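You operate a simulated robot arm through the tools that you are given. There is no shell and no other tool. Be economical: measure what you need, move in short steps, check, and stop when the job is done.

The job below is to be done with a simulated two-armed robot. You get a single attempt, and the scene is never put back.

Task
Put two of the patch slides from the top of the tube bench on the kitting table top under the hanger. Open the pipe drawer, put the clear jar in the inside of the pipe drawer, then shut the drawer. Put the gold plug from the top of the rig table on top of the breather there. Stack the small carton labelled "L29" from the top of the rig table on top of the small carton labelled "L28". Take the large pellet from the bare end of the bench top and put it on the top of the rig table. Do these in any order. Set down upright: clear jar.

Only the result counts: the job must be done as asked and must still hold three seconds after the hand-in. Knocking over, shifting, dropping, spilling or breaking anything else fails it.

Robot
Two 7-joint arms with two-finger parallel grippers on one trunk, on a base that drives. Base frame: it is fixed to the floor where the robot stands at the start and does not move with it; the origin is under the middle of the robot, x ahead of it, y to its left, z up. Readings come in mm, degrees, newtons and seconds.
The left shoulder is at the start at [70, 163, 1120], the right one opposite. With the tool pointing down near the work surface each hand reaches from about 400 to 880 mm from the robot's upright axis, wherever it stands, measured 20 degrees to its own side. Places, roughly: breather [-1500, 1250, 1000]; clear jar (6x6x9 cm) [600, 1200, 900]; inside of the pipe drawer [500, 5400, 700]; kitting table top under the hanger (108x24 cm) [-1460, 2980, 840]; large pellet [-6250, 1250, 1000]; patch slide [500, 250, 750]; pipe drawer [500, 5400, 800]; plug [-1500, 750, 1000]; small carton [-1500, 250, 1000]; top of the rig table [-1500, 700, 900]. Payload 3.43 kg a hand.
The tool frame of a hand sits at the grasp point between the pads (the TCP): z along the fingers, y along the line on which they close. The tips reach 34 mm beyond it. Largest opening 128 mm; finger width 24, thickness 12; the body of the gripper, 48 by 130 mm, starts 96 mm behind the TCP.
Orientation is told as [roll, pitch, yaw] about the base's x, y, z axes, in that order, counted from this pose: with the fingers straight down and closing along the base's y, the tool's x points along the base's -x, its y along +y and its z along -z.

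Tools
- The arms move only by the tool servo_tool. It takes "left_commands", "right_commands" or both (then of equal length, played together; a hand with none holds still); each is text: rows parted by semicolons, each of 7 numbers parted by spaces: the gripper command, from -1 (shut) to 1 (fully open), values between in proportion, then the shift along the tool's x, y, z in mm, then the turn, a rotation vector about the tool's x, y, z in rad. In form: claw tx ty tz ax ay az; .... A call has 1 to 12 rows; each row is the pose to reach, as a shift and turn from the pose commanded when the call began, along the tool's axes at that moment. Each row takes 0.2 s and may step no farther than 50 mm and 8.6 degrees from the row before; otherwise, or with a gripper value out of range, the whole call is refused. A pose out of reach is approached as far as the arm can. The call stops where the force on the tool passes 40 N (or 10 N more than at its start, if that is more) or the arm is blocked; 0.2 s more then pass. Each finger travels about 153 mm/s and halts on what it meets, pressing with about 37 N; the grip force reading is that of the motor and also rises with nothing between the fingers. The clock runs only during rows and for 0.2 s after the last one: add rows that repeat a pose to give the fingers time. It gives the time, the measured TCP pose, the force on the tool (base axes), the opening and the grip force at its end, in the units of the frame above (readings bear some noise), with the torque about the TCP (base axes, N m) and any sound that the robot's microphone picked up, and new pictures: "show" is both (left out), scene, wrist or none (wrist: the cameras of the hands that moved).
- Cameras (640 x 400 px; columns grow to the right, rows downward): "scene" is now at [126.1, 39.4, 1343]; the picture's right is [0.45, -0.89, 0.00], its down [-0.54, -0.28, -0.80] and it looks along [0.71, 0.36, -0.61] (base axes); focal length 256 px, centre (320, 200). "left" rides on the left gripper at [76, 11, -160] in its tool frame; the picture's right is [-0.15, 0.99, 0.00], its down [-0.88, -0.13, -0.46] and it looks along [-0.45, -0.07, 0.89] (tool axes); focal length 234 px, centre (320, 200). "right" rides on the right gripper at [76, -11, -160] in its tool frame; the picture's right is [0.15, 0.99, 0.00], its down [-0.88, 0.13, -0.46] and it looks along [-0.45, 0.07, 0.89] (tool axes); focal length 234 px, centre (320, 200). There is no depth. A picture from a camera that has moved, and an enlarged one, comes with that camera's place and axes in the base frame and with its lens.
- raise_lower(by): slides the trunk up (or, below 0, down) by that many mm; the arms and the scene camera ride with it, the base frame stays. It gives what a move gives, with no picture.
- base_move(legs): drives the robot by 1 to 6 legs, each [ahead, left, turn to the left] in mm, mm and degrees, along the robot's own axes; the way and the turn of a leg run together, so that a leg with both is an arc; at most 1500 mm and 180 degrees a leg. The arms and the cameras ride along, it lands a little off, and it stops where it bumps. It gives what a move gives, and a new picture of the scene camera.
- turn_head(pan, tilt): turns the head with the scene camera to pan (to the left, within 86 degrees either way) and tilt (down, from -29 to 69), counted from straight ahead of the robot. It gives what a move gives, and a new picture of the scene camera.
- zoom(camera, box): a new picture of the part [left, top, right, bottom] of that camera's present view, enlarged. The clock stands still meanwhile.
- hand_in(): hands the job in; it is judged then, once.

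Work in short steps. Places have to be worked out from the pictures, the camera data and where the tool is seen: move nearer, look again, correct. Check each grasp and each placing, and mend what went wrong. You have 207 turns and 260 pictures in all, those below and enlarged ones among them. Open the grippers and draw the arms clear of the work before you hand the job in, unless the task says otherwise; then end with one line.

The tools are called after "Emit:" as a command line: name --argument value ..., lists and objects as JSON in quotes. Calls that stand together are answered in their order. servo_tool: Moves the arms, as the interface text tells. Its arguments: {"type":"object","properties":{"left_commands":{"type":"string"},"right_commands":{"type":"string"},"show":{"type":"string","enum":["both","scene","wrist","none"]}},"required":[]} The other tools are called the same way: raise_lower (by) slides the trunk up or down; base_move (legs) drives the base; turn_head (pan, tilt) turns the head that bears the scene camera; zoom (camera, box) takes an enlarged picture of a part of a camera's view; hand_in () hands the job in.

At the start:

```text
clock: 0.0
left_ee_pos: [474.5, 489.4, 1112.7]
left_tcp_rot: [0.0, 0.0, 0.1]
left_ft_force: [0.3, -0.5, 0.2]
left_moment: [-0.01, 0.03, 0.04]
left_opening: 127.8
left_grasp_force: 0.1
right_ee_pos: [517.6, 62.4, 1161.5]
right_tcp_rot: [0.0, 0.0, 0.1]
right_ft_force: [-0.5, -0.6, 0.1]
right_moment: [-0.02, 0.01, 0.0]
right_opening: 128.1
right_grasp_force: 0.1
trunk travel left (down, up): [-600.0, 340.0]
robot x, y, heading: [1.3, 1.1, -0.1]
head pan, tilt: [27.0, 37.3]
```

scene: 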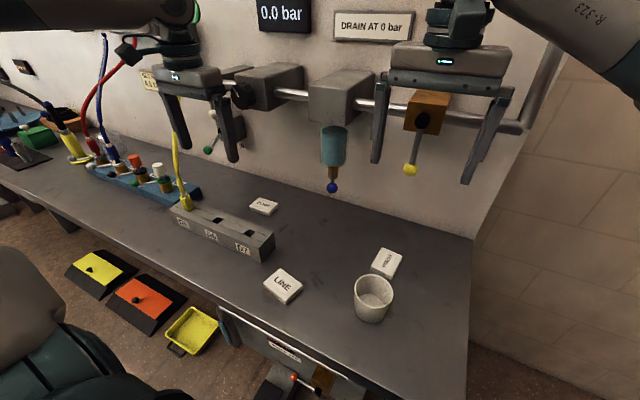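
right: 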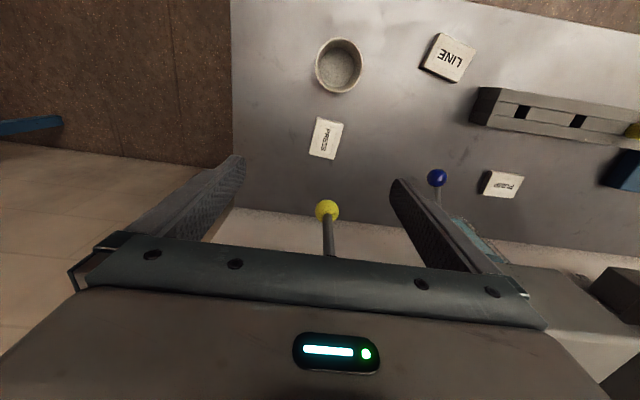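
left: 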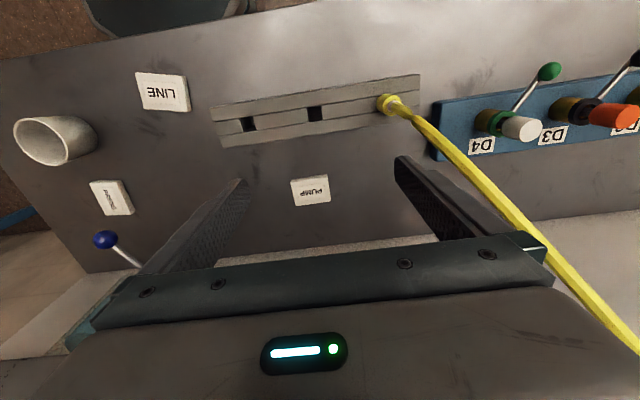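

I'll look around before moving; first the bench to the left.

Emit:
turn_head --pan 60 --tilt 25

Emit:
turn_head --pan 5 --tilt 60

```text
clock: 1.0
left_ee_pos: [472.6, 489.9, 1112.5]
left_tcp_rot: [0.1, 0.1, 0.2]
left_ft_force: [0.1, -0.1, 0.3]
left_moment: [0.0, 0.02, 0.03]
left_opening: 128.1
left_grasp_force: 0.1
right_ee_pos: [517.5, 61.2, 1161.7]
right_tcp_rot: [0.0, 0.0, 0.0]
right_ft_force: [-0.4, 0.0, 0.5]
right_moment: [0.03, 0.0, 0.0]
right_opening: 128.0
right_grasp_force: 0.0
trunk travel left (down, up): [-600.0, 340.0]
robot x, y, heading: [1.5, 2.5, -0.0]
head pan, tilt: [60.0, 25.0]
camera scene: at [94.9, 79.8, 1362.2], right [0.87, -0.5, 0.0], down [-0.21, -0.37, -0.91], along [0.45, 0.78, -0.42], focal length 256 px, centre (320, 200)
```

scene: 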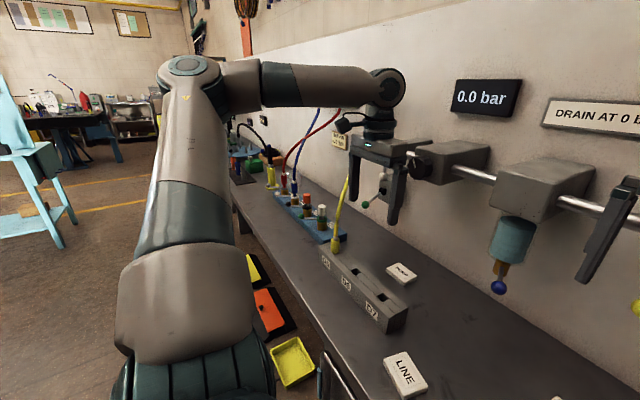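

```text
clock: 2.2
left_ee_pos: [474.1, 489.1, 1111.1]
left_tcp_rot: [-0.1, 0.0, 0.1]
left_ft_force: [-0.3, -0.9, -0.3]
left_moment: [0.03, 0.01, -0.02]
left_opening: 128.1
left_grasp_force: 0.0
right_ee_pos: [516.5, 61.9, 1161.0]
right_tcp_rot: [0.1, 0.0, 0.0]
right_ft_force: [-0.9, 0.0, -0.8]
right_moment: [-0.01, -0.03, 0.0]
right_opening: 128.0
right_grasp_force: 0.1
trunk travel left (down, up): [-600.0, 340.0]
robot x, y, heading: [-1.6, -2.0, 0.3]
head pan, tilt: [5.0, 60.0]
camera scene: at [115.2, 5.9, 1312.2], right [0.09, -1.0, 0.0], down [-0.86, -0.08, -0.5], along [0.5, 0.04, -0.87], focal length 256 px, centre (320, 200)
```

scene: 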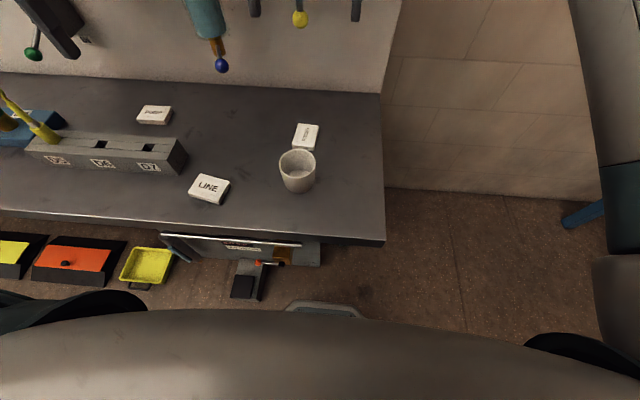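

Bench top is near z 860; white slides LINE ≈[380,255], PUMP ≈[576,451], PRESS ≈[533,74]. I bring the right hand back and over LINE for a closer look.

Emit:
servo_tool --right_commands "1 40 0 0 0 0 0;1 80 0 0 0 0 0;1 115 30 10 0 0 0;1 120 75 20 0 0 0;1 120 120 30 0 0 0;1 120 150 60 0 0 0;1 120 170 100 0 0 0;1 120 180 130 0 0 0;1 120 180 130 0 0 0"

```text
clock: 4.2
left_ee_pos: [473.7, 489.4, 1112.6]
left_tcp_rot: [0.0, 0.0, 0.1]
left_ft_force: [-0.2, 0.6, -0.3]
left_moment: [0.0, 0.02, -0.03]
left_opening: 128.3
left_grasp_force: 0.0
right_ee_pos: [398.0, 242.4, 1031.6]
right_tcp_rot: [0.0, 0.0, 0.0]
right_ft_force: [-0.3, -0.4, 0.2]
right_moment: [-0.05, 0.01, 0.03]
right_opening: 127.9
right_grasp_force: 0.0
trunk travel left (down, up): [-600.0, 340.0]
robot x, y, heading: [-0.7, 0.7, 0.1]
head pan, tilt: [5.0, 60.0]
camera scene: at [115.0, 5.6, 1312.2], right [0.09, -1.0, 0.0], down [-0.86, -0.08, -0.5], along [0.5, 0.04, -0.87], focal length 256 px, centre (320, 200)
camera right: at [321.5, 231.5, 1190.4], right [-0.15, 0.99, 0.0], down [0.88, 0.13, 0.46], along [0.45, 0.07, -0.89], focal length 234 px, centre (320, 200)
```

scene: 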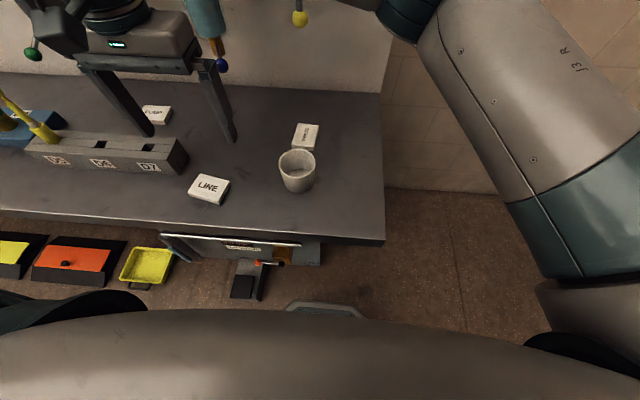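
right: 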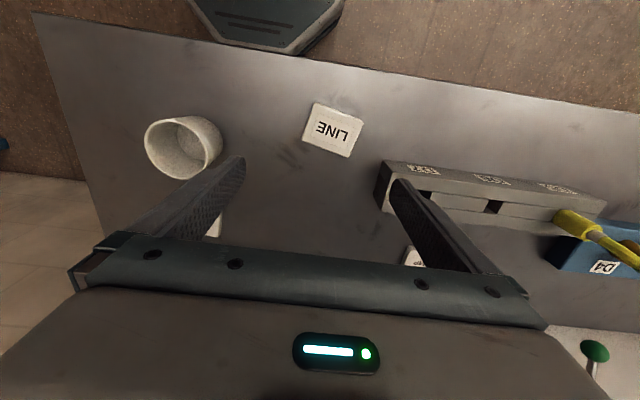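

LINE centre ≈[377,258], about 66×56 mm, yaw ≈ -8°. Lower with partial opening (block corner is close).

Emit:
servo_tool --right_commands "0.4 10 8 30 0 0 0.07;0.4 21 16 60 0 0 0.14;0.4 21 16 90 0 0 0.14;0.4 21 16 100 0 0 0.14"

Emit:
turn_head --pan 30 --tilt 50

```text
clock: 5.2
left_ee_pos: [473.1, 489.8, 1112.6]
left_tcp_rot: [0.0, -0.1, 0.2]
left_ft_force: [-0.4, 1.4, 0.7]
left_moment: [0.0, 0.01, 0.0]
left_opening: 127.4
left_grasp_force: 0.1
right_ee_pos: [376.3, 258.7, 932.3]
right_tcp_rot: [0.0, 0.0, -8.1]
right_ft_force: [0.3, -0.6, -0.7]
right_moment: [0.0, 0.0, -0.01]
right_opening: 89.7
right_grasp_force: 0.0
trunk travel left (down, up): [-600.0, 340.0]
robot x, y, heading: [2.5, -0.2, -0.1]
head pan, tilt: [5.0, 60.0]
camera scene: at [115.0, 6.1, 1312.2], right [0.09, -1.0, 0.0], down [-0.86, -0.08, -0.5], along [0.5, 0.04, -0.87], focal length 256 px, centre (320, 200)
camera right: at [299.3, 258.2, 1090.2], right [-0.01, 1.0, 0.0], down [0.89, 0.01, 0.46], along [0.46, 0.0, -0.89], focal length 234 px, centre (320, 200)
```

scene: 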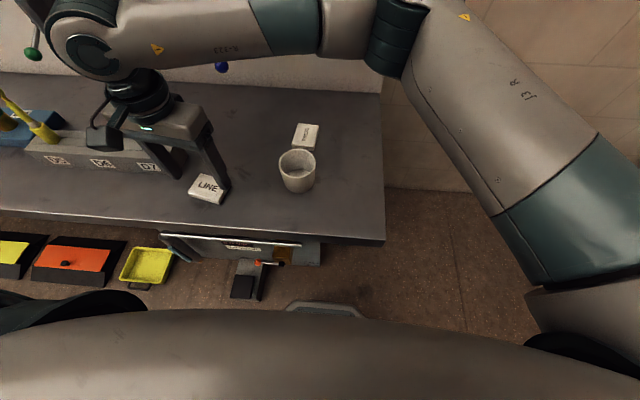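
right: 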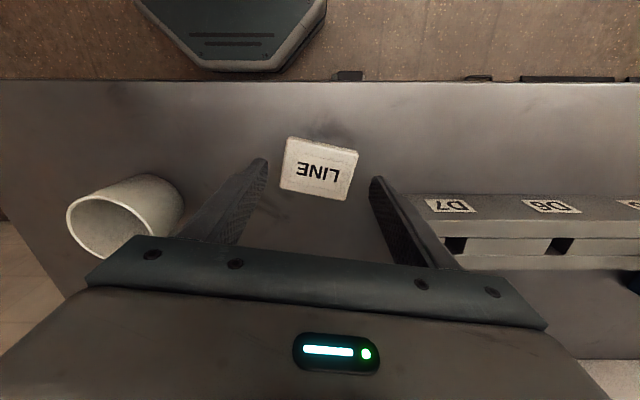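

```text
clock: 6.1
left_ee_pos: [473.0, 489.4, 1112.1]
left_tcp_rot: [0.0, 0.0, 0.1]
left_ft_force: [-0.1, 0.0, -1.5]
left_moment: [0.02, 0.0, 0.0]
left_opening: 128.0
left_grasp_force: 0.1
right_ee_pos: [376.1, 258.7, 932.3]
right_tcp_rot: [0.0, -0.1, -8.0]
right_ft_force: [-0.6, 0.1, -1.3]
right_moment: [0.05, 0.02, 0.01]
right_opening: 89.6
right_grasp_force: 0.1
trunk travel left (down, up): [-600.0, 340.0]
robot x, y, heading: [1.2, 1.0, 0.1]
head pan, tilt: [30.0, 50.0]
camera scene: at [115.5, 38.6, 1324.7], right [0.5, -0.87, 0.0], down [-0.66, -0.38, -0.64], along [0.56, 0.32, -0.77], focal length 256 px, centre (320, 200)
```

scene: 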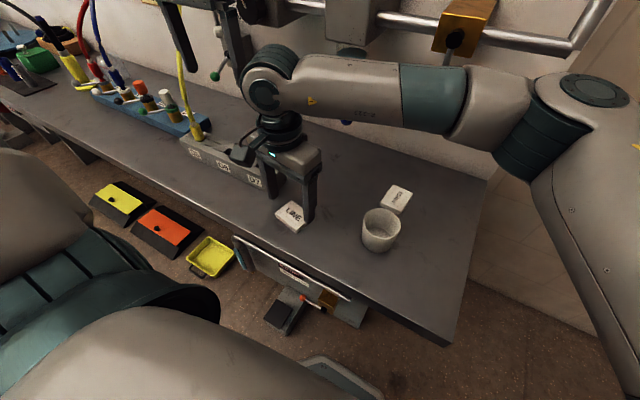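

Centred; a few degrees more yaw and descend to the slide, then grip.

Emit:
servo_tool --right_commands "0.4 0 0 15 0 0 0.05;0.4 0 0 34 0 0 0.05;0.4 0 0 34 0 0 0.05;-1 0 0 34 0 0 0.05;-1 0 0 34 0 0 0.05;-1 0 0 34 0 0 0.05"

```text
clock: 7.5
left_ee_pos: [473.7, 490.3, 1112.2]
left_tcp_rot: [0.0, 0.0, 0.1]
left_ft_force: [-0.6, -0.1, 0.0]
left_moment: [0.02, 0.02, -0.03]
left_opening: 128.1
left_grasp_force: 0.1
right_ee_pos: [377.1, 258.9, 897.3]
right_tcp_rot: [0.1, 0.0, -10.8]
right_ft_force: [0.2, -0.6, 0.0]
right_moment: [0.01, 0.02, 0.0]
right_opening: 69.1
right_grasp_force: 37.1
trunk travel left (down, up): [-600.0, 340.0]
robot x, y, heading: [1.7, 1.9, 0.1]
head pan, tilt: [30.0, 50.0]
camera scene: at [115.5, 38.6, 1324.7], right [0.5, -0.87, 0.0], down [-0.66, -0.38, -0.64], along [0.56, 0.32, -0.77], focal length 256 px, centre (320, 200)
camera right: at [299.5, 261.9, 1056.3], right [0.04, 1.0, 0.0], down [0.89, -0.04, 0.46], along [0.46, -0.02, -0.89], focal length 234 px, centre (320, 200)
```

scene: 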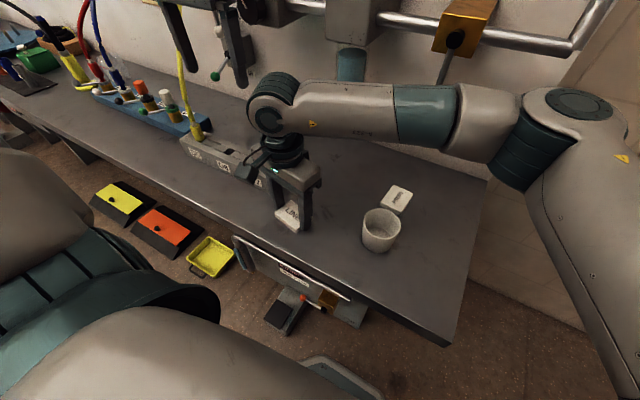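
right: 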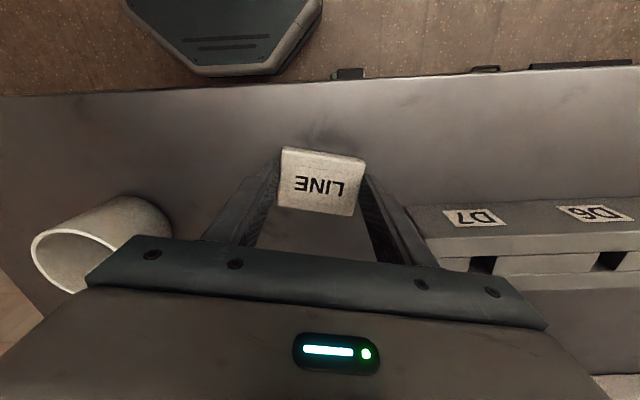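

Slide held at 69 mm. Lift it and move the right hand clear to the right, over free space.

Emit:
servo_tool --right_commands "-1 0 0 -40 0 0 0;-1 0 0 -85 0 0 0;-1 0 0 -130 0 0 0;-1 0 -45 -150 0 0 0;-1 0 -90 -170 0 0 0;-1 0 -135 -180 0 0 0;-1 0 -180 -180 0 0 0;-1 0 -220 -180 0 0 0"

Emit:
servo_tool --left_commands "0.6 -10 -12 20 -0.0149 -0.131 -0.057;0.6 -20 -24 40 -0.0298 -0.262 -0.1135;0.6 -30 -38 70 -0.0446 -0.393 -0.17;0.6 -41 -51 100 -0.0595 -0.524 -0.227;0.6 -41 -51 111 -0.0595 -0.524 -0.227;0.6 -41 -51 111 -0.0595 -0.524 -0.227"

```text
clock: 9.3
left_ee_pos: [472.7, 488.6, 1112.2]
left_tcp_rot: [0.1, 0.1, 0.1]
left_ft_force: [-1.2, 0.1, 0.0]
left_moment: [0.06, 0.0, 0.0]
left_opening: 128.1
left_grasp_force: 0.0
right_ee_pos: [332.5, 40.9, 1078.5]
right_tcp_rot: [0.0, 0.0, -10.9]
right_ft_force: [-0.5, -0.2, -1.0]
right_moment: [0.04, -0.01, -0.04]
right_opening: 68.9
right_grasp_force: 36.6
trunk travel left (down, up): [-600.0, 340.0]
robot x, y, heading: [0.8, -0.6, 0.1]
head pan, tilt: [30.0, 50.0]
camera scene: at [115.4, 37.3, 1324.8], right [0.5, -0.87, 0.0], down [-0.66, -0.38, -0.64], along [0.56, 0.32, -0.77], focal length 256 px, centre (320, 200)
camera right: at [256.4, 43.8, 1235.6], right [0.04, 1.0, 0.0], down [0.89, -0.04, 0.46], along [0.46, -0.02, -0.89], focal length 234 px, centre (320, 200)
```

scene: 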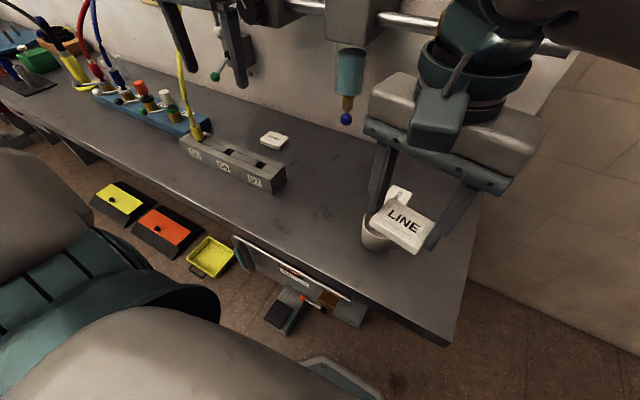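
right: 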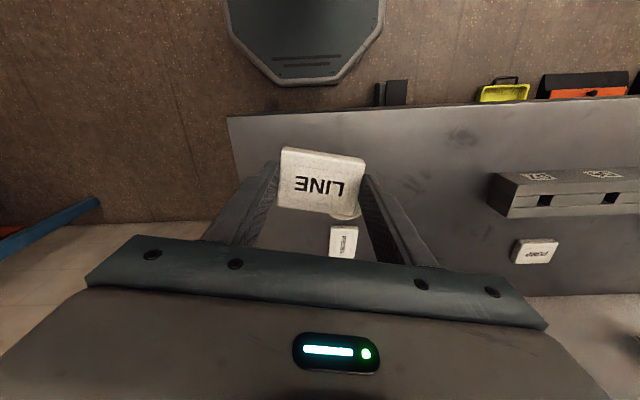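

```text
clock: 10.7
left_ee_pos: [514.0, 438.6, 1002.5]
left_tcp_rot: [-0.1, -30.1, 13.4]
left_ft_force: [-1.1, 0.5, 0.5]
left_moment: [0.01, -0.03, -0.01]
left_opening: 102.2
left_grasp_force: 0.1
right_ee_pos: [334.0, 43.0, 1077.5]
right_tcp_rot: [0.0, 0.0, -10.8]
right_ft_force: [0.2, -0.3, 0.2]
right_moment: [0.02, 0.0, -0.01]
right_opening: 68.8
right_grasp_force: 37.3
trunk travel left (down, up): [-600.0, 340.0]
robot x, y, heading: [-0.5, -0.3, 0.1]
head pan, tilt: [30.0, 50.0]
camera scene: at [115.4, 38.3, 1324.8], right [0.5, -0.87, 0.0], down [-0.66, -0.38, -0.64], along [0.56, 0.32, -0.77], focal length 256 px, centre (320, 200)
camera left: at [369.7, 416.6, 1100.3], right [-0.11, 0.99, 0.07], down [0.55, 0.0, 0.84], along [0.83, 0.13, -0.54], focal length 234 px, centre (320, 200)
```

scene: 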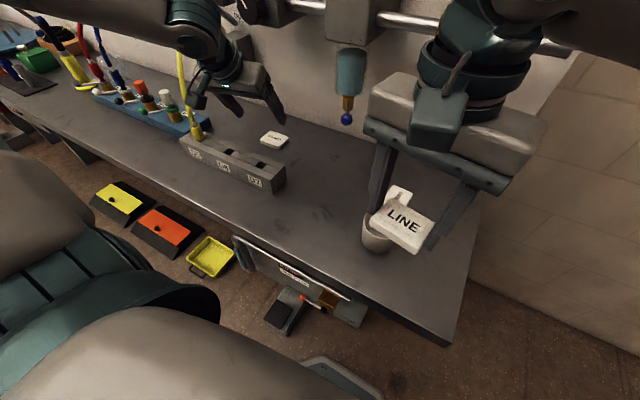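
left: 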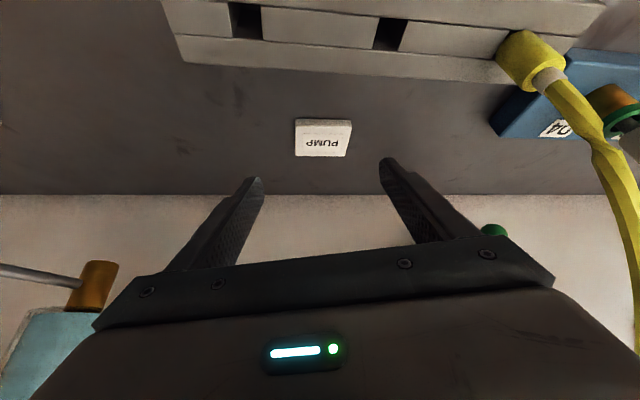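

PUMP slide is refined to ≈[575,457]. Approach along the tilted tool axis most of the way.

Emit:
servo_tool --left_commands "0.6 8 4 40 0 0 0;0.6 8 4 80 0 0 0;0.6 8 4 90 0 0 0;0.6 8 4 90 0 0 0" --show "both"

```text
clock: 11.7
left_ee_pos: [551.1, 450.4, 919.6]
left_tcp_rot: [-0.1, -30.2, 13.4]
left_ft_force: [-0.1, -0.2, 0.2]
left_moment: [0.04, 0.0, 0.06]
left_opening: 102.2
left_grasp_force: 0.0
right_ee_pos: [333.9, 42.0, 1076.5]
right_tcp_rot: [0.0, -0.1, -10.9]
right_ft_force: [0.0, 0.3, -0.2]
right_moment: [-0.01, -0.02, -0.01]
right_opening: 68.6
right_grasp_force: 36.8
trunk travel left (down, up): [-600.0, 340.0]
robot x, y, heading: [-2.1, 3.3, -0.0]
head pan, tilt: [30.0, 50.0]
camera scene: at [115.7, 38.6, 1324.7], right [0.5, -0.87, 0.0], down [-0.66, -0.38, -0.64], along [0.56, 0.32, -0.77], focal length 256 px, centre (320, 200)
camera left: at [406.3, 429.7, 1018.8], right [-0.11, 0.99, 0.07], down [0.55, 0.0, 0.84], along [0.83, 0.13, -0.54], focal length 234 px, centre (320, 200)
```

scene: 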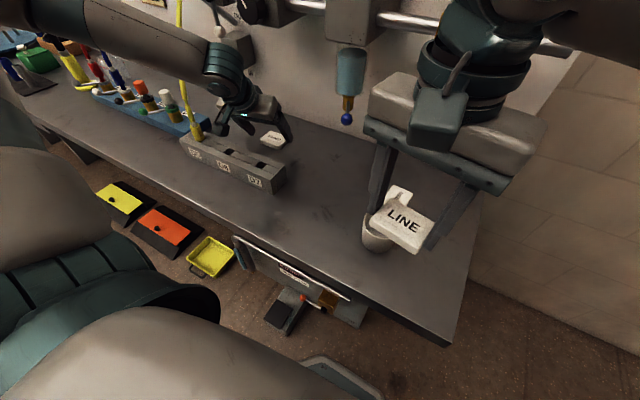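
left: 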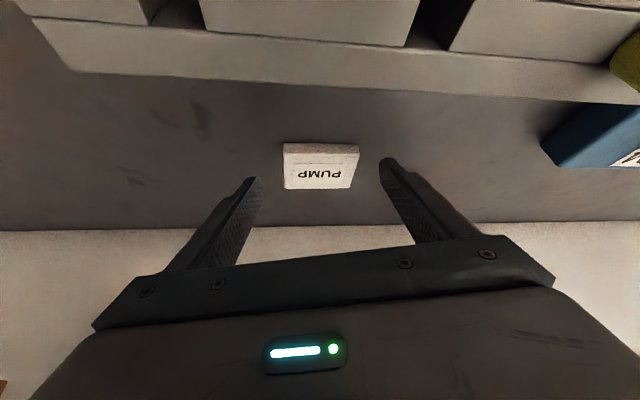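

Top-face centre is ≈[588,460] on re-reading (I'd included its near side). Advance with correction, then grip.

Emit:
servo_tool --left_commands "0.6 -8 1 14 0 0 0;0.6 -8 1 28 0 0 0;0.6 -8 1 28 0 0 0;-1 -8 1 28 0 0 0;-1 -8 1 28 0 0 0;-1 -8 1 28 0 0 0" --show "wrist"

```text
clock: 13.1
left_ee_pos: [569.7, 456.6, 900.2]
left_tcp_rot: [-0.1, -30.2, 13.4]
left_ft_force: [0.8, -0.2, 2.3]
left_moment: [0.1, -0.04, -0.01]
left_opening: 70.5
left_grasp_force: 37.1
right_ee_pos: [333.5, 42.6, 1077.0]
right_tcp_rot: [-0.1, 0.1, -10.9]
right_ft_force: [-0.1, 0.3, -0.3]
right_moment: [-0.03, -0.01, -0.06]
right_opening: 68.6
right_grasp_force: 36.9
trunk travel left (down, up): [-600.0, 340.0]
robot x, y, heading: [1.4, 1.2, 0.1]
head pan, tilt: [30.0, 50.0]
camera left: at [426.1, 435.4, 999.1], right [-0.1, 0.99, 0.07], down [0.55, 0.0, 0.84], along [0.83, 0.13, -0.54], focal length 234 px, centre (320, 200)
```

left: 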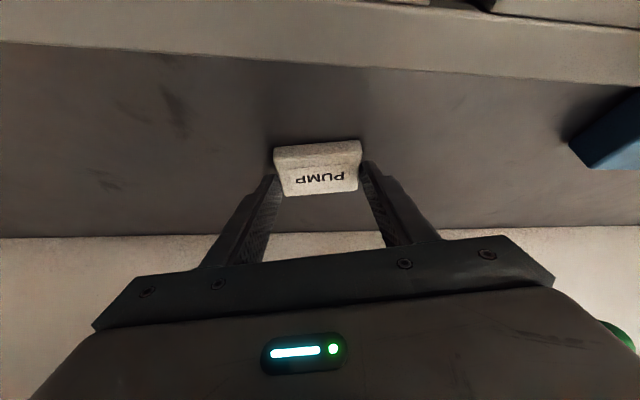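

Gripped (70 mm). Lift straight up, then retract toward the robot and straighten the hand.

Emit:
servo_tool --left_commands "-1 -20 0 -35 0 0 0;-1 -42 0 -72 0 0 0;-1 -65 0 -113 0 0 0;-1 -45 5 -135 0 0 0;-1 -5 15 -160 0 0 0;-1 30 25 -180 0 0 0;-1 30 25 -180 0.0149 0.131 0.057;-1 30 25 -180 0.0298 0.262 0.1135;-1 30 25 -180 0.0446 0.393 0.17;-1 30 25 -180 0.0595 0.524 0.227;-1 30 25 -180 0.0595 0.524 0.227" --show "scene"

```text
clock: 15.5
left_ee_pos: [450.4, 454.8, 1039.0]
left_tcp_rot: [-0.1, 0.0, 0.0]
left_ft_force: [-0.6, -0.2, -0.4]
left_moment: [0.0, -0.03, 0.01]
left_opening: 69.1
left_grasp_force: 37.4
right_ee_pos: [332.6, 41.6, 1077.5]
right_tcp_rot: [0.0, 0.0, -10.9]
right_ft_force: [0.4, -1.2, -0.2]
right_moment: [0.05, -0.02, 0.0]
right_opening: 68.8
right_grasp_force: 37.4
trunk travel left (down, up): [-600.0, 340.0]
robot x, y, heading: [-0.3, -0.5, -0.1]
head pan, tilt: [30.0, 50.0]
camera scene: at [114.5, 39.0, 1324.8], right [0.5, -0.87, 0.0], down [-0.66, -0.38, -0.64], along [0.56, 0.32, -0.77], focal length 256 px, centre (320, 200)
```

scene: 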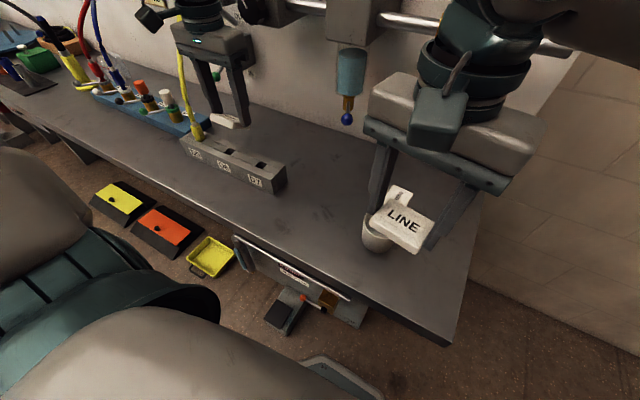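

Both slides held. Tuck the left hand in and up, then back away from the bench and turn to look around.

Emit:
servo_tool --left_commands "-1 0 0 -40 0 0 0;-1 40 -10 -60 0 0 0;-1 80 -30 -60 0 0 0;-1 110 -60 -60 0 0 0;-1 110 -60 -60 0 0 0" --show "none"

Emit:
base_move --legs '[[-450, 0, 0], [0, 0, 90]]'

Emit:
turn_head --pan 50 --tilt 20

Emit:
turn_head --pan -30 --tilt 20

```text
clock: 16.7
left_ee_pos: [341.5, 394.5, 1098.1]
left_tcp_rot: [0.0, 0.0, 0.1]
left_ft_force: [-0.1, -0.9, -0.8]
left_moment: [0.01, -0.02, 0.03]
left_opening: 69.1
left_grasp_force: 36.6
right_ee_pos: [335.3, 43.6, 1076.4]
right_tcp_rot: [-0.1, 0.1, -10.9]
right_ft_force: [0.4, -0.7, -1.1]
right_moment: [-0.04, 0.05, -0.01]
right_opening: 68.8
right_grasp_force: 36.8
trunk travel left (down, up): [-600.0, 340.0]
robot x, y, heading: [1.8, -1.3, 0.1]
head pan, tilt: [30.0, 50.0]
```

```text
clock: 23.3
left_ee_pos: [-849.4, 337.8, 1098.4]
left_tcp_rot: [0.0, 0.0, 90.8]
left_ft_force: [-0.1, -0.2, -0.3]
left_moment: [0.03, -0.01, 0.0]
left_opening: 68.8
left_grasp_force: 36.5
right_ee_pos: [-496.2, 333.6, 1077.5]
right_tcp_rot: [-0.1, 0.0, 79.7]
right_ft_force: [-0.7, -1.1, -0.2]
right_moment: [-0.01, -0.03, 0.0]
right_opening: 68.8
right_grasp_force: 37.2
trunk travel left (down, up): [-600.0, 340.0]
robot x, y, heading: [-453.2, -0.5, 90.9]
head pan, tilt: [30.0, 50.0]
camera scene: at [-492.4, 116.3, 1324.8], right [0.86, 0.51, 0.0], down [0.39, -0.66, -0.64], along [-0.33, 0.55, -0.77], focal length 256 px, centre (320, 200)
```

scene: 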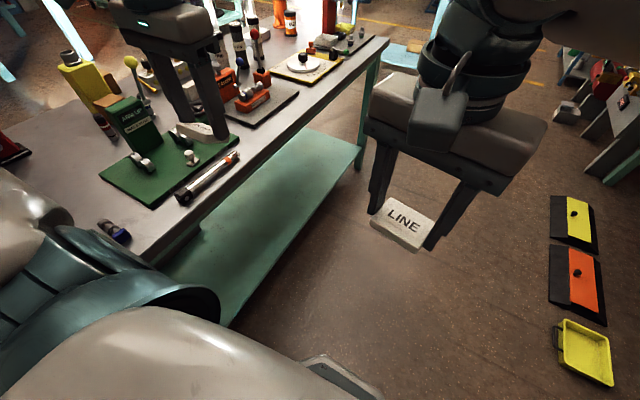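

```text
clock: 24.2
left_ee_pos: [-847.9, 339.1, 1099.7]
left_tcp_rot: [0.0, 0.0, 90.7]
left_ft_force: [0.0, -0.8, -0.5]
left_moment: [-0.03, -0.01, -0.02]
left_opening: 68.7
left_grasp_force: 37.0
right_ee_pos: [-496.3, 332.0, 1076.7]
right_tcp_rot: [-0.1, 0.1, 79.7]
right_ft_force: [1.5, -0.1, -0.1]
right_moment: [-0.03, -0.01, 0.0]
right_opening: 69.0
right_grasp_force: 37.0
trunk travel left (down, up): [-600.0, 340.0]
robot x, y, heading: [-449.9, -0.5, 90.6]
head pan, tilt: [50.0, 20.0]
camera scene: at [-525.1, 109.2, 1370.3], right [0.63, 0.77, 0.0], down [0.27, -0.22, -0.94], along [-0.73, 0.6, -0.34], focal length 256 px, centre (320, 200)
```

scene: 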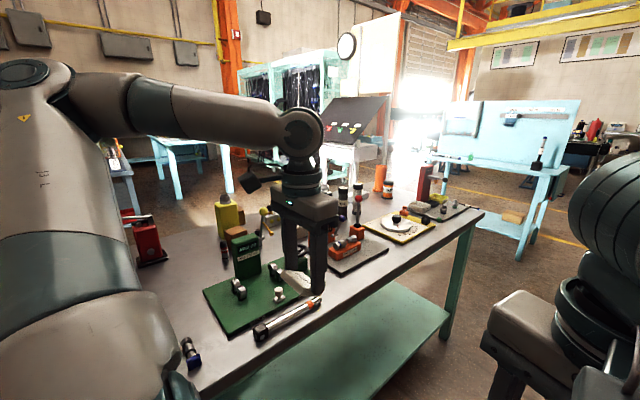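

```text
clock: 25.8
left_ee_pos: [-849.9, 337.5, 1097.8]
left_tcp_rot: [0.1, 0.1, 90.7]
left_ft_force: [0.4, 0.4, -0.5]
left_moment: [0.03, -0.01, 0.03]
left_opening: 68.8
left_grasp_force: 37.1
right_ee_pos: [-497.9, 333.0, 1077.2]
right_tcp_rot: [0.0, 0.0, 79.7]
right_ft_force: [-0.1, -0.8, -1.0]
right_moment: [0.01, -0.01, -0.01]
right_opening: 68.7
right_grasp_force: 37.3
trunk travel left (down, up): [-600.0, 340.0]
robot x, y, heading: [-451.1, -1.1, 90.3]
head pan, tilt: [-30.0, 20.0]
camera scene: at [-407.5, 131.3, 1370.3], right [0.87, -0.49, 0.0], down [-0.17, -0.3, -0.94], along [0.46, 0.82, -0.34], focal length 256 px, centre (320, 200)
```

scene: 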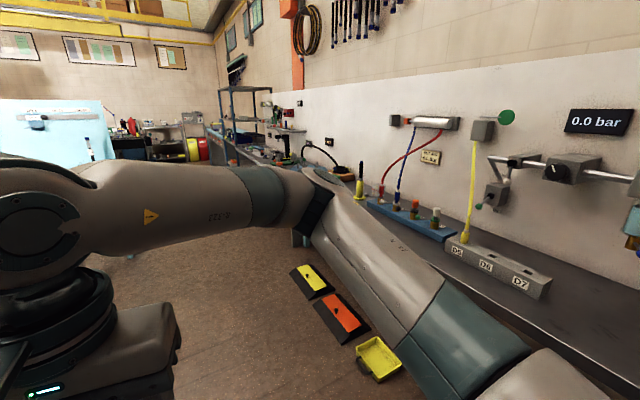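

Rig table edge runs along x≈-902 (y 157–1440); kitting table is the light-blue bench with backboard at y≈3000. Drive up the aisle and look.

Emit:
base_move --legs '[[0, -150, 0], [1500, 0, 0], [450, 0, 0]]'

Emit:
turn_head --pan 45 --tilt 25

```text
clock: 36.5
left_ee_pos: [-722.4, 2297.4, 1098.3]
left_tcp_rot: [0.0, 0.0, 90.8]
left_ft_force: [0.0, -0.1, 0.3]
left_moment: [-0.03, 0.02, -0.02]
left_opening: 68.8
left_grasp_force: 36.7
right_ee_pos: [-368.9, 2294.3, 1077.0]
right_tcp_rot: [-0.1, 0.1, 79.9]
right_ft_force: [0.2, -0.2, -1.1]
right_moment: [-0.04, 0.01, 0.0]
right_opening: 68.8
right_grasp_force: 36.7
trunk travel left (down, up): [-600.0, 340.0]
robot x, y, heading: [-324.5, 1959.4, 91.0]
head pan, tilt: [-30.0, 20.0]
camera scene: at [-280.2, 2092.8, 1370.4], right [0.87, -0.49, 0.0], down [-0.17, -0.3, -0.94], along [0.46, 0.82, -0.34], focal length 256 px, centre (320, 200)
```

scene: 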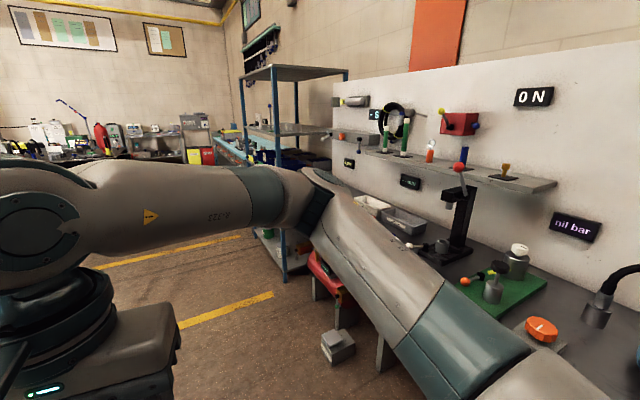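

```text
clock: 38.0
left_ee_pos: [-722.5, 2299.0, 1099.3]
left_tcp_rot: [-0.1, 0.1, 90.9]
left_ft_force: [-0.3, 0.3, -0.2]
left_moment: [0.03, -0.04, -0.02]
left_opening: 68.5
left_grasp_force: 37.8
right_ee_pos: [-369.3, 2293.4, 1077.6]
right_tcp_rot: [-0.1, 0.0, 80.0]
right_ft_force: [0.2, 0.0, 0.1]
right_moment: [-0.01, 0.0, -0.01]
right_opening: 68.7
right_grasp_force: 37.1
trunk travel left (down, up): [-600.0, 340.0]
robot x, y, heading: [-322.4, 1961.5, 90.7]
head pan, tilt: [45.0, 25.0]
camera scene: at [-391.6, 2075.6, 1362.3], right [0.7, 0.72, 0.0], down [0.3, -0.29, -0.91], along [-0.65, 0.63, -0.42], focal length 256 px, centre (320, 200)
```

scene: 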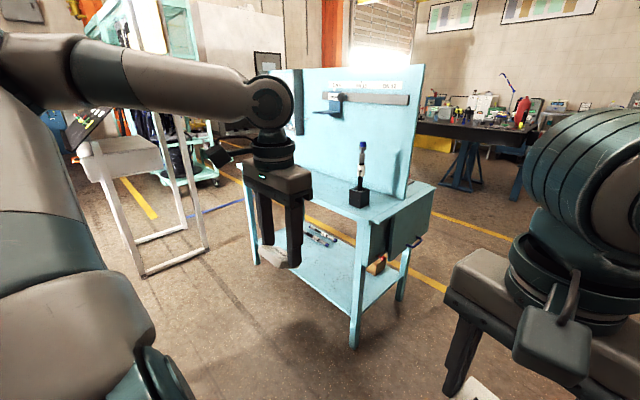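

Kitting table: front edge y≈2870, board at y≈3150, x about -2000…-900. Strafe in front of it.

Emit:
base_move --legs '[[0, 1130, -1], [300, 0, 0]]'

Emit:
turn_head --pan 0 --tilt 35

```text
clock: 45.4
left_ee_pos: [-1845.6, 2597.4, 1099.4]
left_tcp_rot: [0.0, 0.1, 90.0]
left_ft_force: [0.7, -0.4, 0.7]
left_moment: [-0.02, -0.01, -0.02]
left_opening: 68.6
left_grasp_force: 37.7
right_ee_pos: [-1494.3, 2588.5, 1076.6]
right_tcp_rot: [0.0, 0.0, 79.1]
right_ft_force: [-0.6, 0.7, 0.2]
right_moment: [0.01, 0.04, -0.03]
right_opening: 68.9
right_grasp_force: 36.7
trunk travel left (down, up): [-600.0, 340.0]
robot x, y, heading: [-1452.1, 2254.7, 90.0]
head pan, tilt: [45.0, 25.0]
camera scene: at [-1518.7, 2370.0, 1362.3], right [0.71, 0.71, 0.0], down [0.3, -0.3, -0.91], along [-0.64, 0.64, -0.42], focal length 256 px, centre (320, 200)
```

scene: 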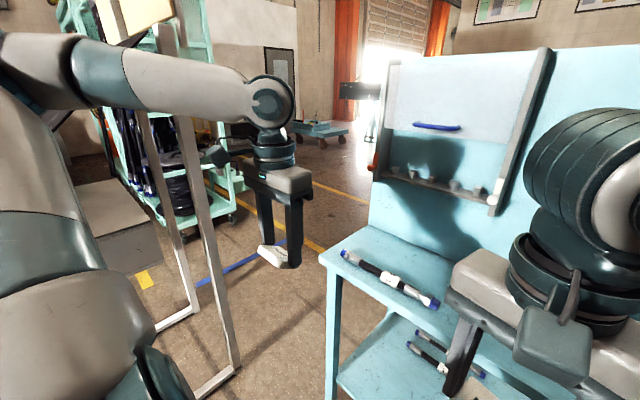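

```text
clock: 46.5
left_ee_pos: [-1846.4, 2596.4, 1098.7]
left_tcp_rot: [-0.1, 0.1, 90.0]
left_ft_force: [0.2, 0.3, -1.1]
left_moment: [-0.01, -0.02, 0.03]
left_opening: 68.4
left_grasp_force: 37.2
right_ee_pos: [-1493.1, 2588.7, 1077.7]
right_tcp_rot: [0.0, 0.0, 79.1]
right_ft_force: [-0.3, 0.1, -1.3]
right_moment: [0.01, 0.01, -0.02]
right_opening: 69.1
right_grasp_force: 36.9
trunk travel left (down, up): [-600.0, 340.0]
robot x, y, heading: [-1452.8, 2252.2, 90.1]
head pan, tilt: [0.0, 35.0]
camera scene: at [-1453.6, 2392.9, 1346.5], right [1.0, 0.0, 0.0], down [0.0, -0.57, -0.82], along [0.0, 0.82, -0.57], focal length 256 px, centre (320, 200)
```

scene: 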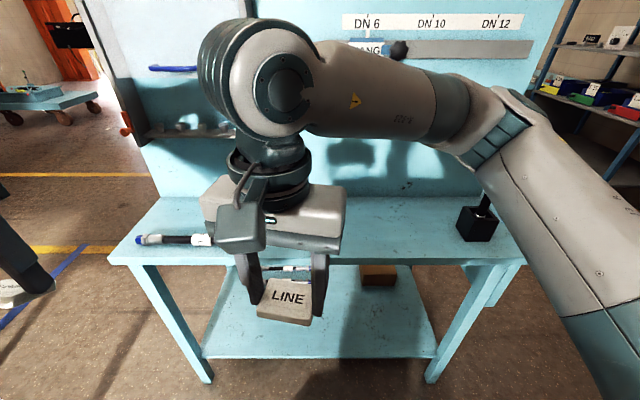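

Table top y 2840–3120, pen near [-1865,2924], middle free. Move ahead a bit, then bring the right hand (LINE) over [-1360,2925].

Emit:
base_move --legs '[[120, 0, 0]]'

Emit:
servo_tool --right_commands "-1 0 -40 0 0 0 0;-1 0 -80 0 0 0 0;-1 -45 -89 0 0 0 0;-1 -90 -89 0 0 0 0;-1 -135 -89 20 0 0 0;-1 -180 -89 40 0 0 0;-1 -215 -89 70 0 0 0;-1 -238 -89 100 0 0 0;-1 -238 -89 135 0 0 0;-1 -238 -89 135 0 0 0"

```text
clock: 47.8
left_ee_pos: [-1846.6, 2714.4, 1099.4]
left_tcp_rot: [0.0, 0.0, 90.2]
left_ft_force: [-0.9, 0.5, 0.0]
left_moment: [-0.01, 0.02, 0.01]
left_opening: 68.7
left_grasp_force: 37.5
right_ee_pos: [-1494.7, 2706.1, 1076.4]
right_tcp_rot: [-0.1, 0.0, 79.2]
right_ft_force: [0.2, 0.5, -0.7]
right_moment: [0.0, -0.02, 0.01]
right_opening: 68.9
right_grasp_force: 36.6
trunk travel left (down, up): [-600.0, 340.0]
robot x, y, heading: [-1455.3, 2374.7, 90.0]
head pan, tilt: [0.0, 35.0]
camera scene: at [-1453.7, 2510.9, 1346.6], right [1.0, 0.0, 0.0], down [0.0, -0.57, -0.82], along [0.0, 0.82, -0.57], focal length 256 px, centre (320, 200)
```

scene: 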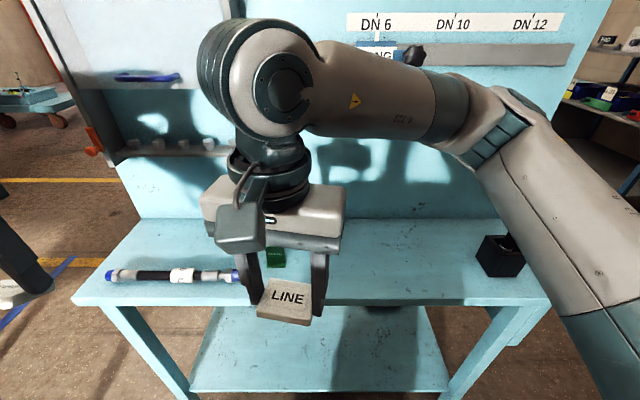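

```text
clock: 50.0
left_ee_pos: [-1846.6, 2714.9, 1098.1]
left_tcp_rot: [-0.1, 0.1, 90.1]
left_ft_force: [-1.1, 0.7, -0.8]
left_moment: [0.02, 0.01, 0.03]
left_opening: 68.7
left_grasp_force: 36.7
right_ee_pos: [-1361.8, 2923.6, 941.4]
right_tcp_rot: [0.0, 0.0, 79.2]
right_ft_force: [-0.3, 0.4, 0.2]
right_moment: [-0.01, 0.01, 0.03]
right_opening: 68.8
right_grasp_force: 37.0
trunk travel left (down, up): [-600.0, 340.0]
robot x, y, heading: [-1450.7, 2372.7, 89.8]
head pan, tilt: [0.0, 35.0]
camera scene: at [-1453.9, 2511.0, 1346.5], right [1.0, 0.0, 0.0], down [0.0, -0.57, -0.82], along [0.0, 0.82, -0.57], focal length 256 px, centre (320, 200)
camera right: at [-1365.5, 2847.0, 1099.3], right [-1.0, 0.04, 0.0], down [0.04, 0.89, 0.46], along [0.02, 0.46, -0.89], focal length 234 px, centre (320, 200)
```

scene: 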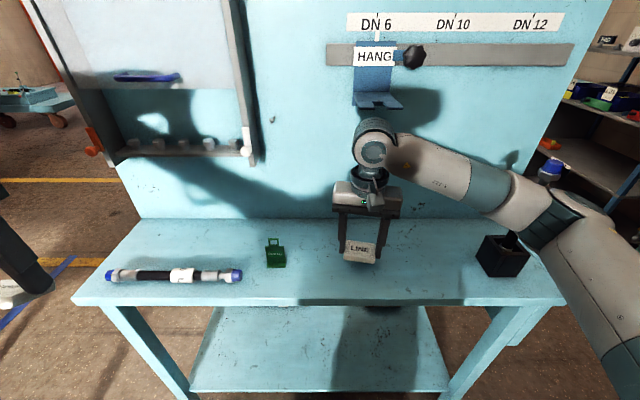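
right: 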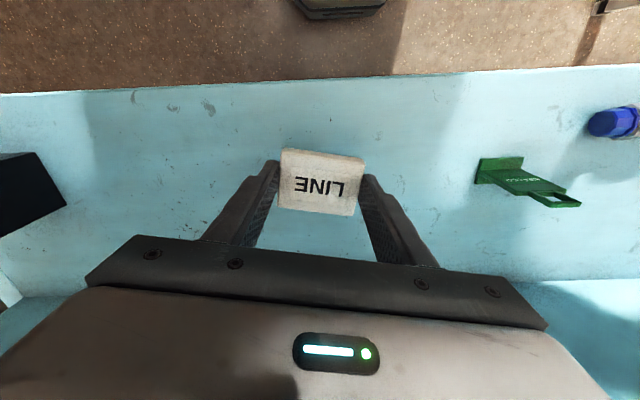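

Clear area seen; hanger is above behind. Lower LINE gently toward contact.

Emit:
servo_tool --right_commands "-1 0 0 15 0 0 0;-1 0 0 30 0 0 0;-1 0 0 40 0 0 0;-1 0 0 47 0 0 0;-1 0 0 53 0 0 0;-1 0 0 56 0 0 0;-1 0 0 59 0 0 0" --show "scene"

```text
clock: 51.6
left_ee_pos: [-1846.6, 2713.1, 1100.9]
left_tcp_rot: [0.0, -0.1, 90.2]
left_ft_force: [-0.4, -0.5, -0.5]
left_moment: [0.0, 0.0, 0.0]
left_opening: 68.7
left_grasp_force: 36.9
right_ee_pos: [-1362.4, 2924.5, 887.5]
right_tcp_rot: [0.3, -0.3, 79.1]
right_ft_force: [3.2, 4.4, 28.1]
right_moment: [-0.26, -0.25, 0.06]
right_opening: 68.7
right_grasp_force: 36.9
trunk travel left (down, up): [-600.0, 340.0]
robot x, y, heading: [-1453.8, 2375.2, 89.7]
head pan, tilt: [0.0, 35.0]
camera scene: at [-1453.6, 2509.0, 1347.3], right [1.0, 0.0, 0.0], down [0.0, -0.57, -0.82], along [0.0, 0.82, -0.57], focal length 256 px, centre (320, 200)
```

scene: 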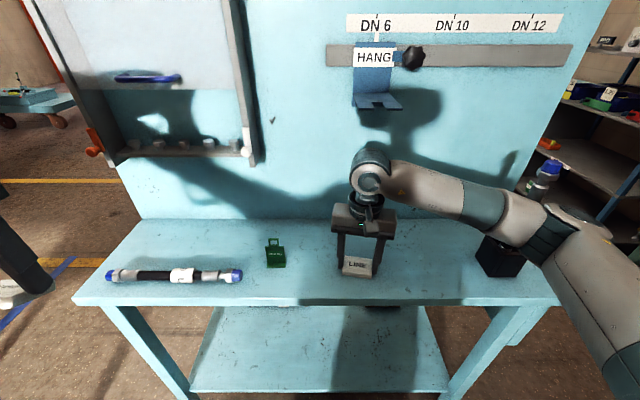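

Contact at TCP z≈887 (table ≈850). Ease off a few mm, release and lift away.

Emit:
servo_tool --right_commands "-1 0 0 -4 0 0 0;0.35 0 0 -4 0 0 0;0.35 0 0 -4 0 0 0;0.35 0 0 -30 0 0 0;0.35 0 0 -70 0 0 0;0.35 10 0 -110 0 0 0;0.35 50 0 -140 0 0 0;0.35 95 0 -150 0 0 0;0.35 140 0 -150 0 0 0;0.35 185 0 -150 0 0 0;0.35 190 -30 -150 0 0 0"

```text
clock: 54.0
left_ee_pos: [-1844.2, 2713.9, 1099.8]
left_tcp_rot: [0.2, 0.0, 90.1]
left_ft_force: [0.1, 0.0, -0.2]
left_moment: [0.01, 0.03, 0.01]
left_opening: 68.6
left_grasp_force: 36.9
right_ee_pos: [-1365.8, 2732.2, 1032.8]
right_tcp_rot: [0.1, 0.0, 79.1]
right_ft_force: [0.6, 0.2, -0.2]
right_moment: [0.0, 0.07, -0.02]
right_opening: 86.5
right_grasp_force: 0.3
trunk travel left (down, up): [-600.0, 340.0]
robot x, y, heading: [-1449.5, 2374.5, 89.8]
head pan, tilt: [0.0, 35.0]
camera scene: at [-1450.9, 2511.2, 1346.5], right [1.0, 0.0, 0.0], down [0.0, -0.57, -0.82], along [0.0, 0.82, -0.57], focal length 256 px, centre (320, 200)
camera right: at [-1369.4, 2655.4, 1190.7], right [-1.0, 0.04, 0.0], down [0.04, 0.89, 0.46], along [0.02, 0.46, -0.89], focal length 234 px, centre (320, 200)
```

scene: 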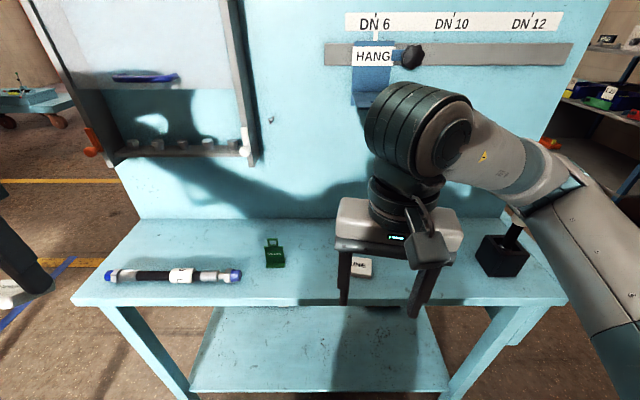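
right: 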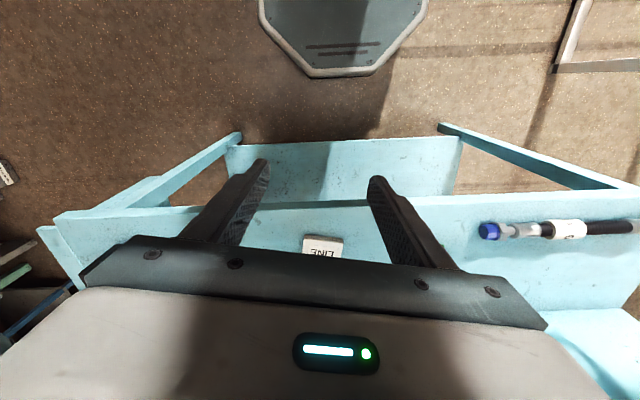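

LINE is down neatly. Now swing the left hand (PUMP) across in front while the right hand clears to the right, tilting the hand so the slide is level.

Emit:
servo_tool --left_commands "-1 0 -45 0 0 0 0;-1 0 -90 0 0 0 0;-1 0 -135 0 0 0 0;-1 0 -180 0 0 0 0;-1 0 -225 0 0 0 0;-1 0 -270 0 0 -0.131 0;-1 0 -315 0 0 -0.262 0;-1 0 -360 0 0 -0.393 0;-1 -30 -378 0 0 -0.524 0;-1 -70 -378 20 0 -0.524 0;-1 -110 -378 40 0 -0.524 0" --right_commands "0.35 0 -25 0 0 0 0;0.35 0 -50 0 0 0 0;0.35 0 -75 0 0 0 0;0.35 0 -100 0 0 0 0;0.35 0 -125 0 0 0 0;0.35 0 -150 0 0 0 0;0.35 0 -175 0 0 0 0;0.35 0 -200 0 0 0 0;0.35 0 -220 0 0 0 0;0.35 0 -220 0 0 0 0;0.35 0 -220 0 0 0 0" --show "both"

```text
clock: 56.4
left_ee_pos: [-1570.4, 2808.7, 1110.4]
left_tcp_rot: [0.0, -30.2, 90.1]
left_ft_force: [-0.4, -0.7, -0.3]
left_moment: [0.02, 0.02, -0.01]
left_opening: 68.6
left_grasp_force: 37.3
left hand out of reach, approached as far as the arm can: row 7, 8, 9, 10, 11
right_ee_pos: [-1148.7, 2701.9, 1041.6]
right_tcp_rot: [0.1, 0.0, 79.2]
right_ft_force: [-0.6, -0.4, 0.5]
right_moment: [0.03, 0.05, -0.02]
right_opening: 86.4
right_grasp_force: 0.0
right hand out of reach, approached as far as the arm can: row 5, 6, 7, 8, 9, 10, 11
trunk travel left (down, up): [-600.0, 340.0]
robot x, y, heading: [-1451.2, 2371.6, 89.8]
head pan, tilt: [0.0, 35.0]
camera scene: at [-1452.8, 2508.7, 1346.8], right [1.0, 0.0, 0.0], down [0.0, -0.57, -0.82], along [0.0, 0.82, -0.57], focal length 256 px, centre (320, 200)
camera right: at [-1152.2, 2626.4, 1199.9], right [-1.0, 0.04, 0.0], down [0.04, 0.89, 0.46], along [0.02, 0.46, -0.89], focal length 234 px, centre (320, 200)
camera left: at [-1581.1, 2663.5, 1208.2], right [-0.99, 0.12, 0.07], down [0.13, 0.53, 0.84], along [0.06, 0.84, -0.54], focal length 234 px, centre (320, 200)
```

scene: 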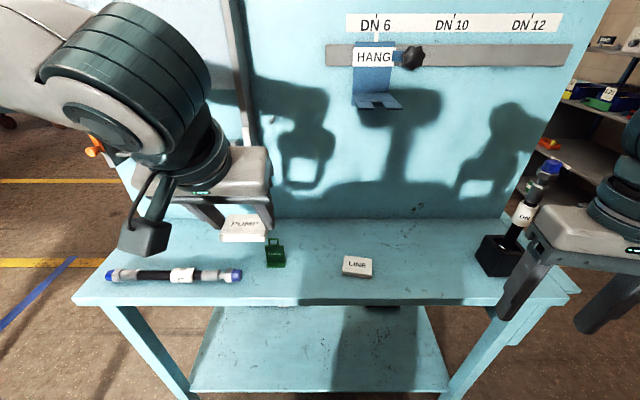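
right: 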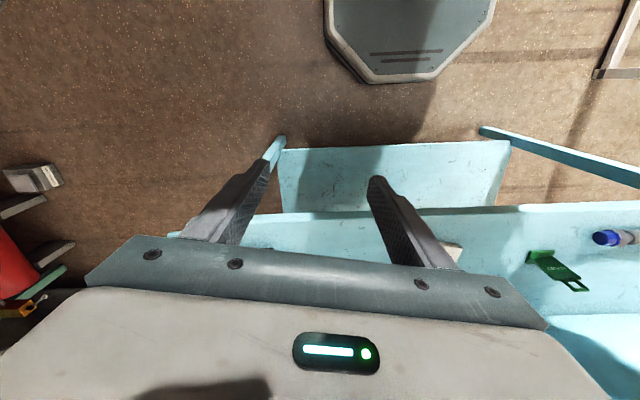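
left: 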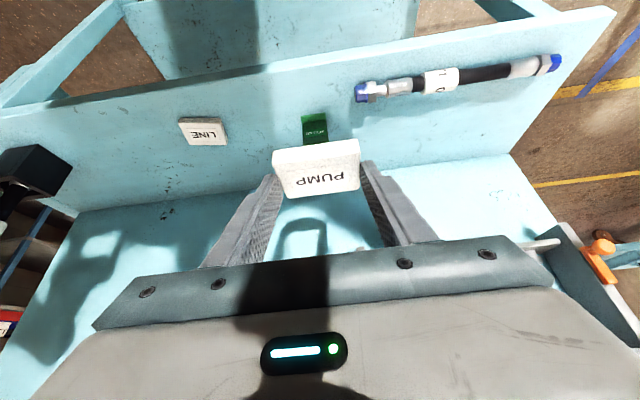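

Left arm ran out of reach sideways; the tile is at x≈-1570. I'll shift the base right by 110 mm.

Emit:
base_move --legs '[[0, -110, 0]]'

```text
clock: 57.6
left_ee_pos: [-1460.5, 2809.9, 1107.6]
left_tcp_rot: [0.0, -30.1, 90.1]
left_ft_force: [1.1, -0.4, -0.6]
left_moment: [0.02, 0.01, 0.03]
left_opening: 68.6
left_grasp_force: 36.7
right_ee_pos: [-1040.0, 2705.5, 1041.4]
right_tcp_rot: [0.1, 0.1, 79.3]
right_ft_force: [0.8, -0.5, 0.1]
right_moment: [-0.02, 0.03, 0.03]
right_opening: 86.3
right_grasp_force: 0.1
trunk travel left (down, up): [-600.0, 340.0]
robot x, y, heading: [-1339.8, 2374.7, 90.1]
head pan, tilt: [0.0, 35.0]
camera scene: at [-1343.3, 2511.2, 1346.5], right [1.0, 0.0, 0.0], down [0.0, -0.57, -0.82], along [0.0, 0.82, -0.57], focal length 256 px, centre (320, 200)
```

scene: 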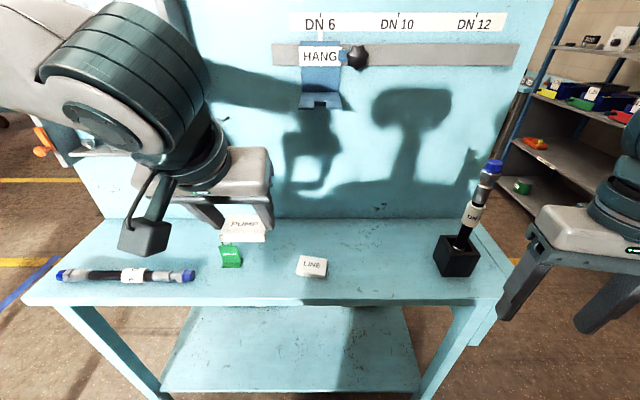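

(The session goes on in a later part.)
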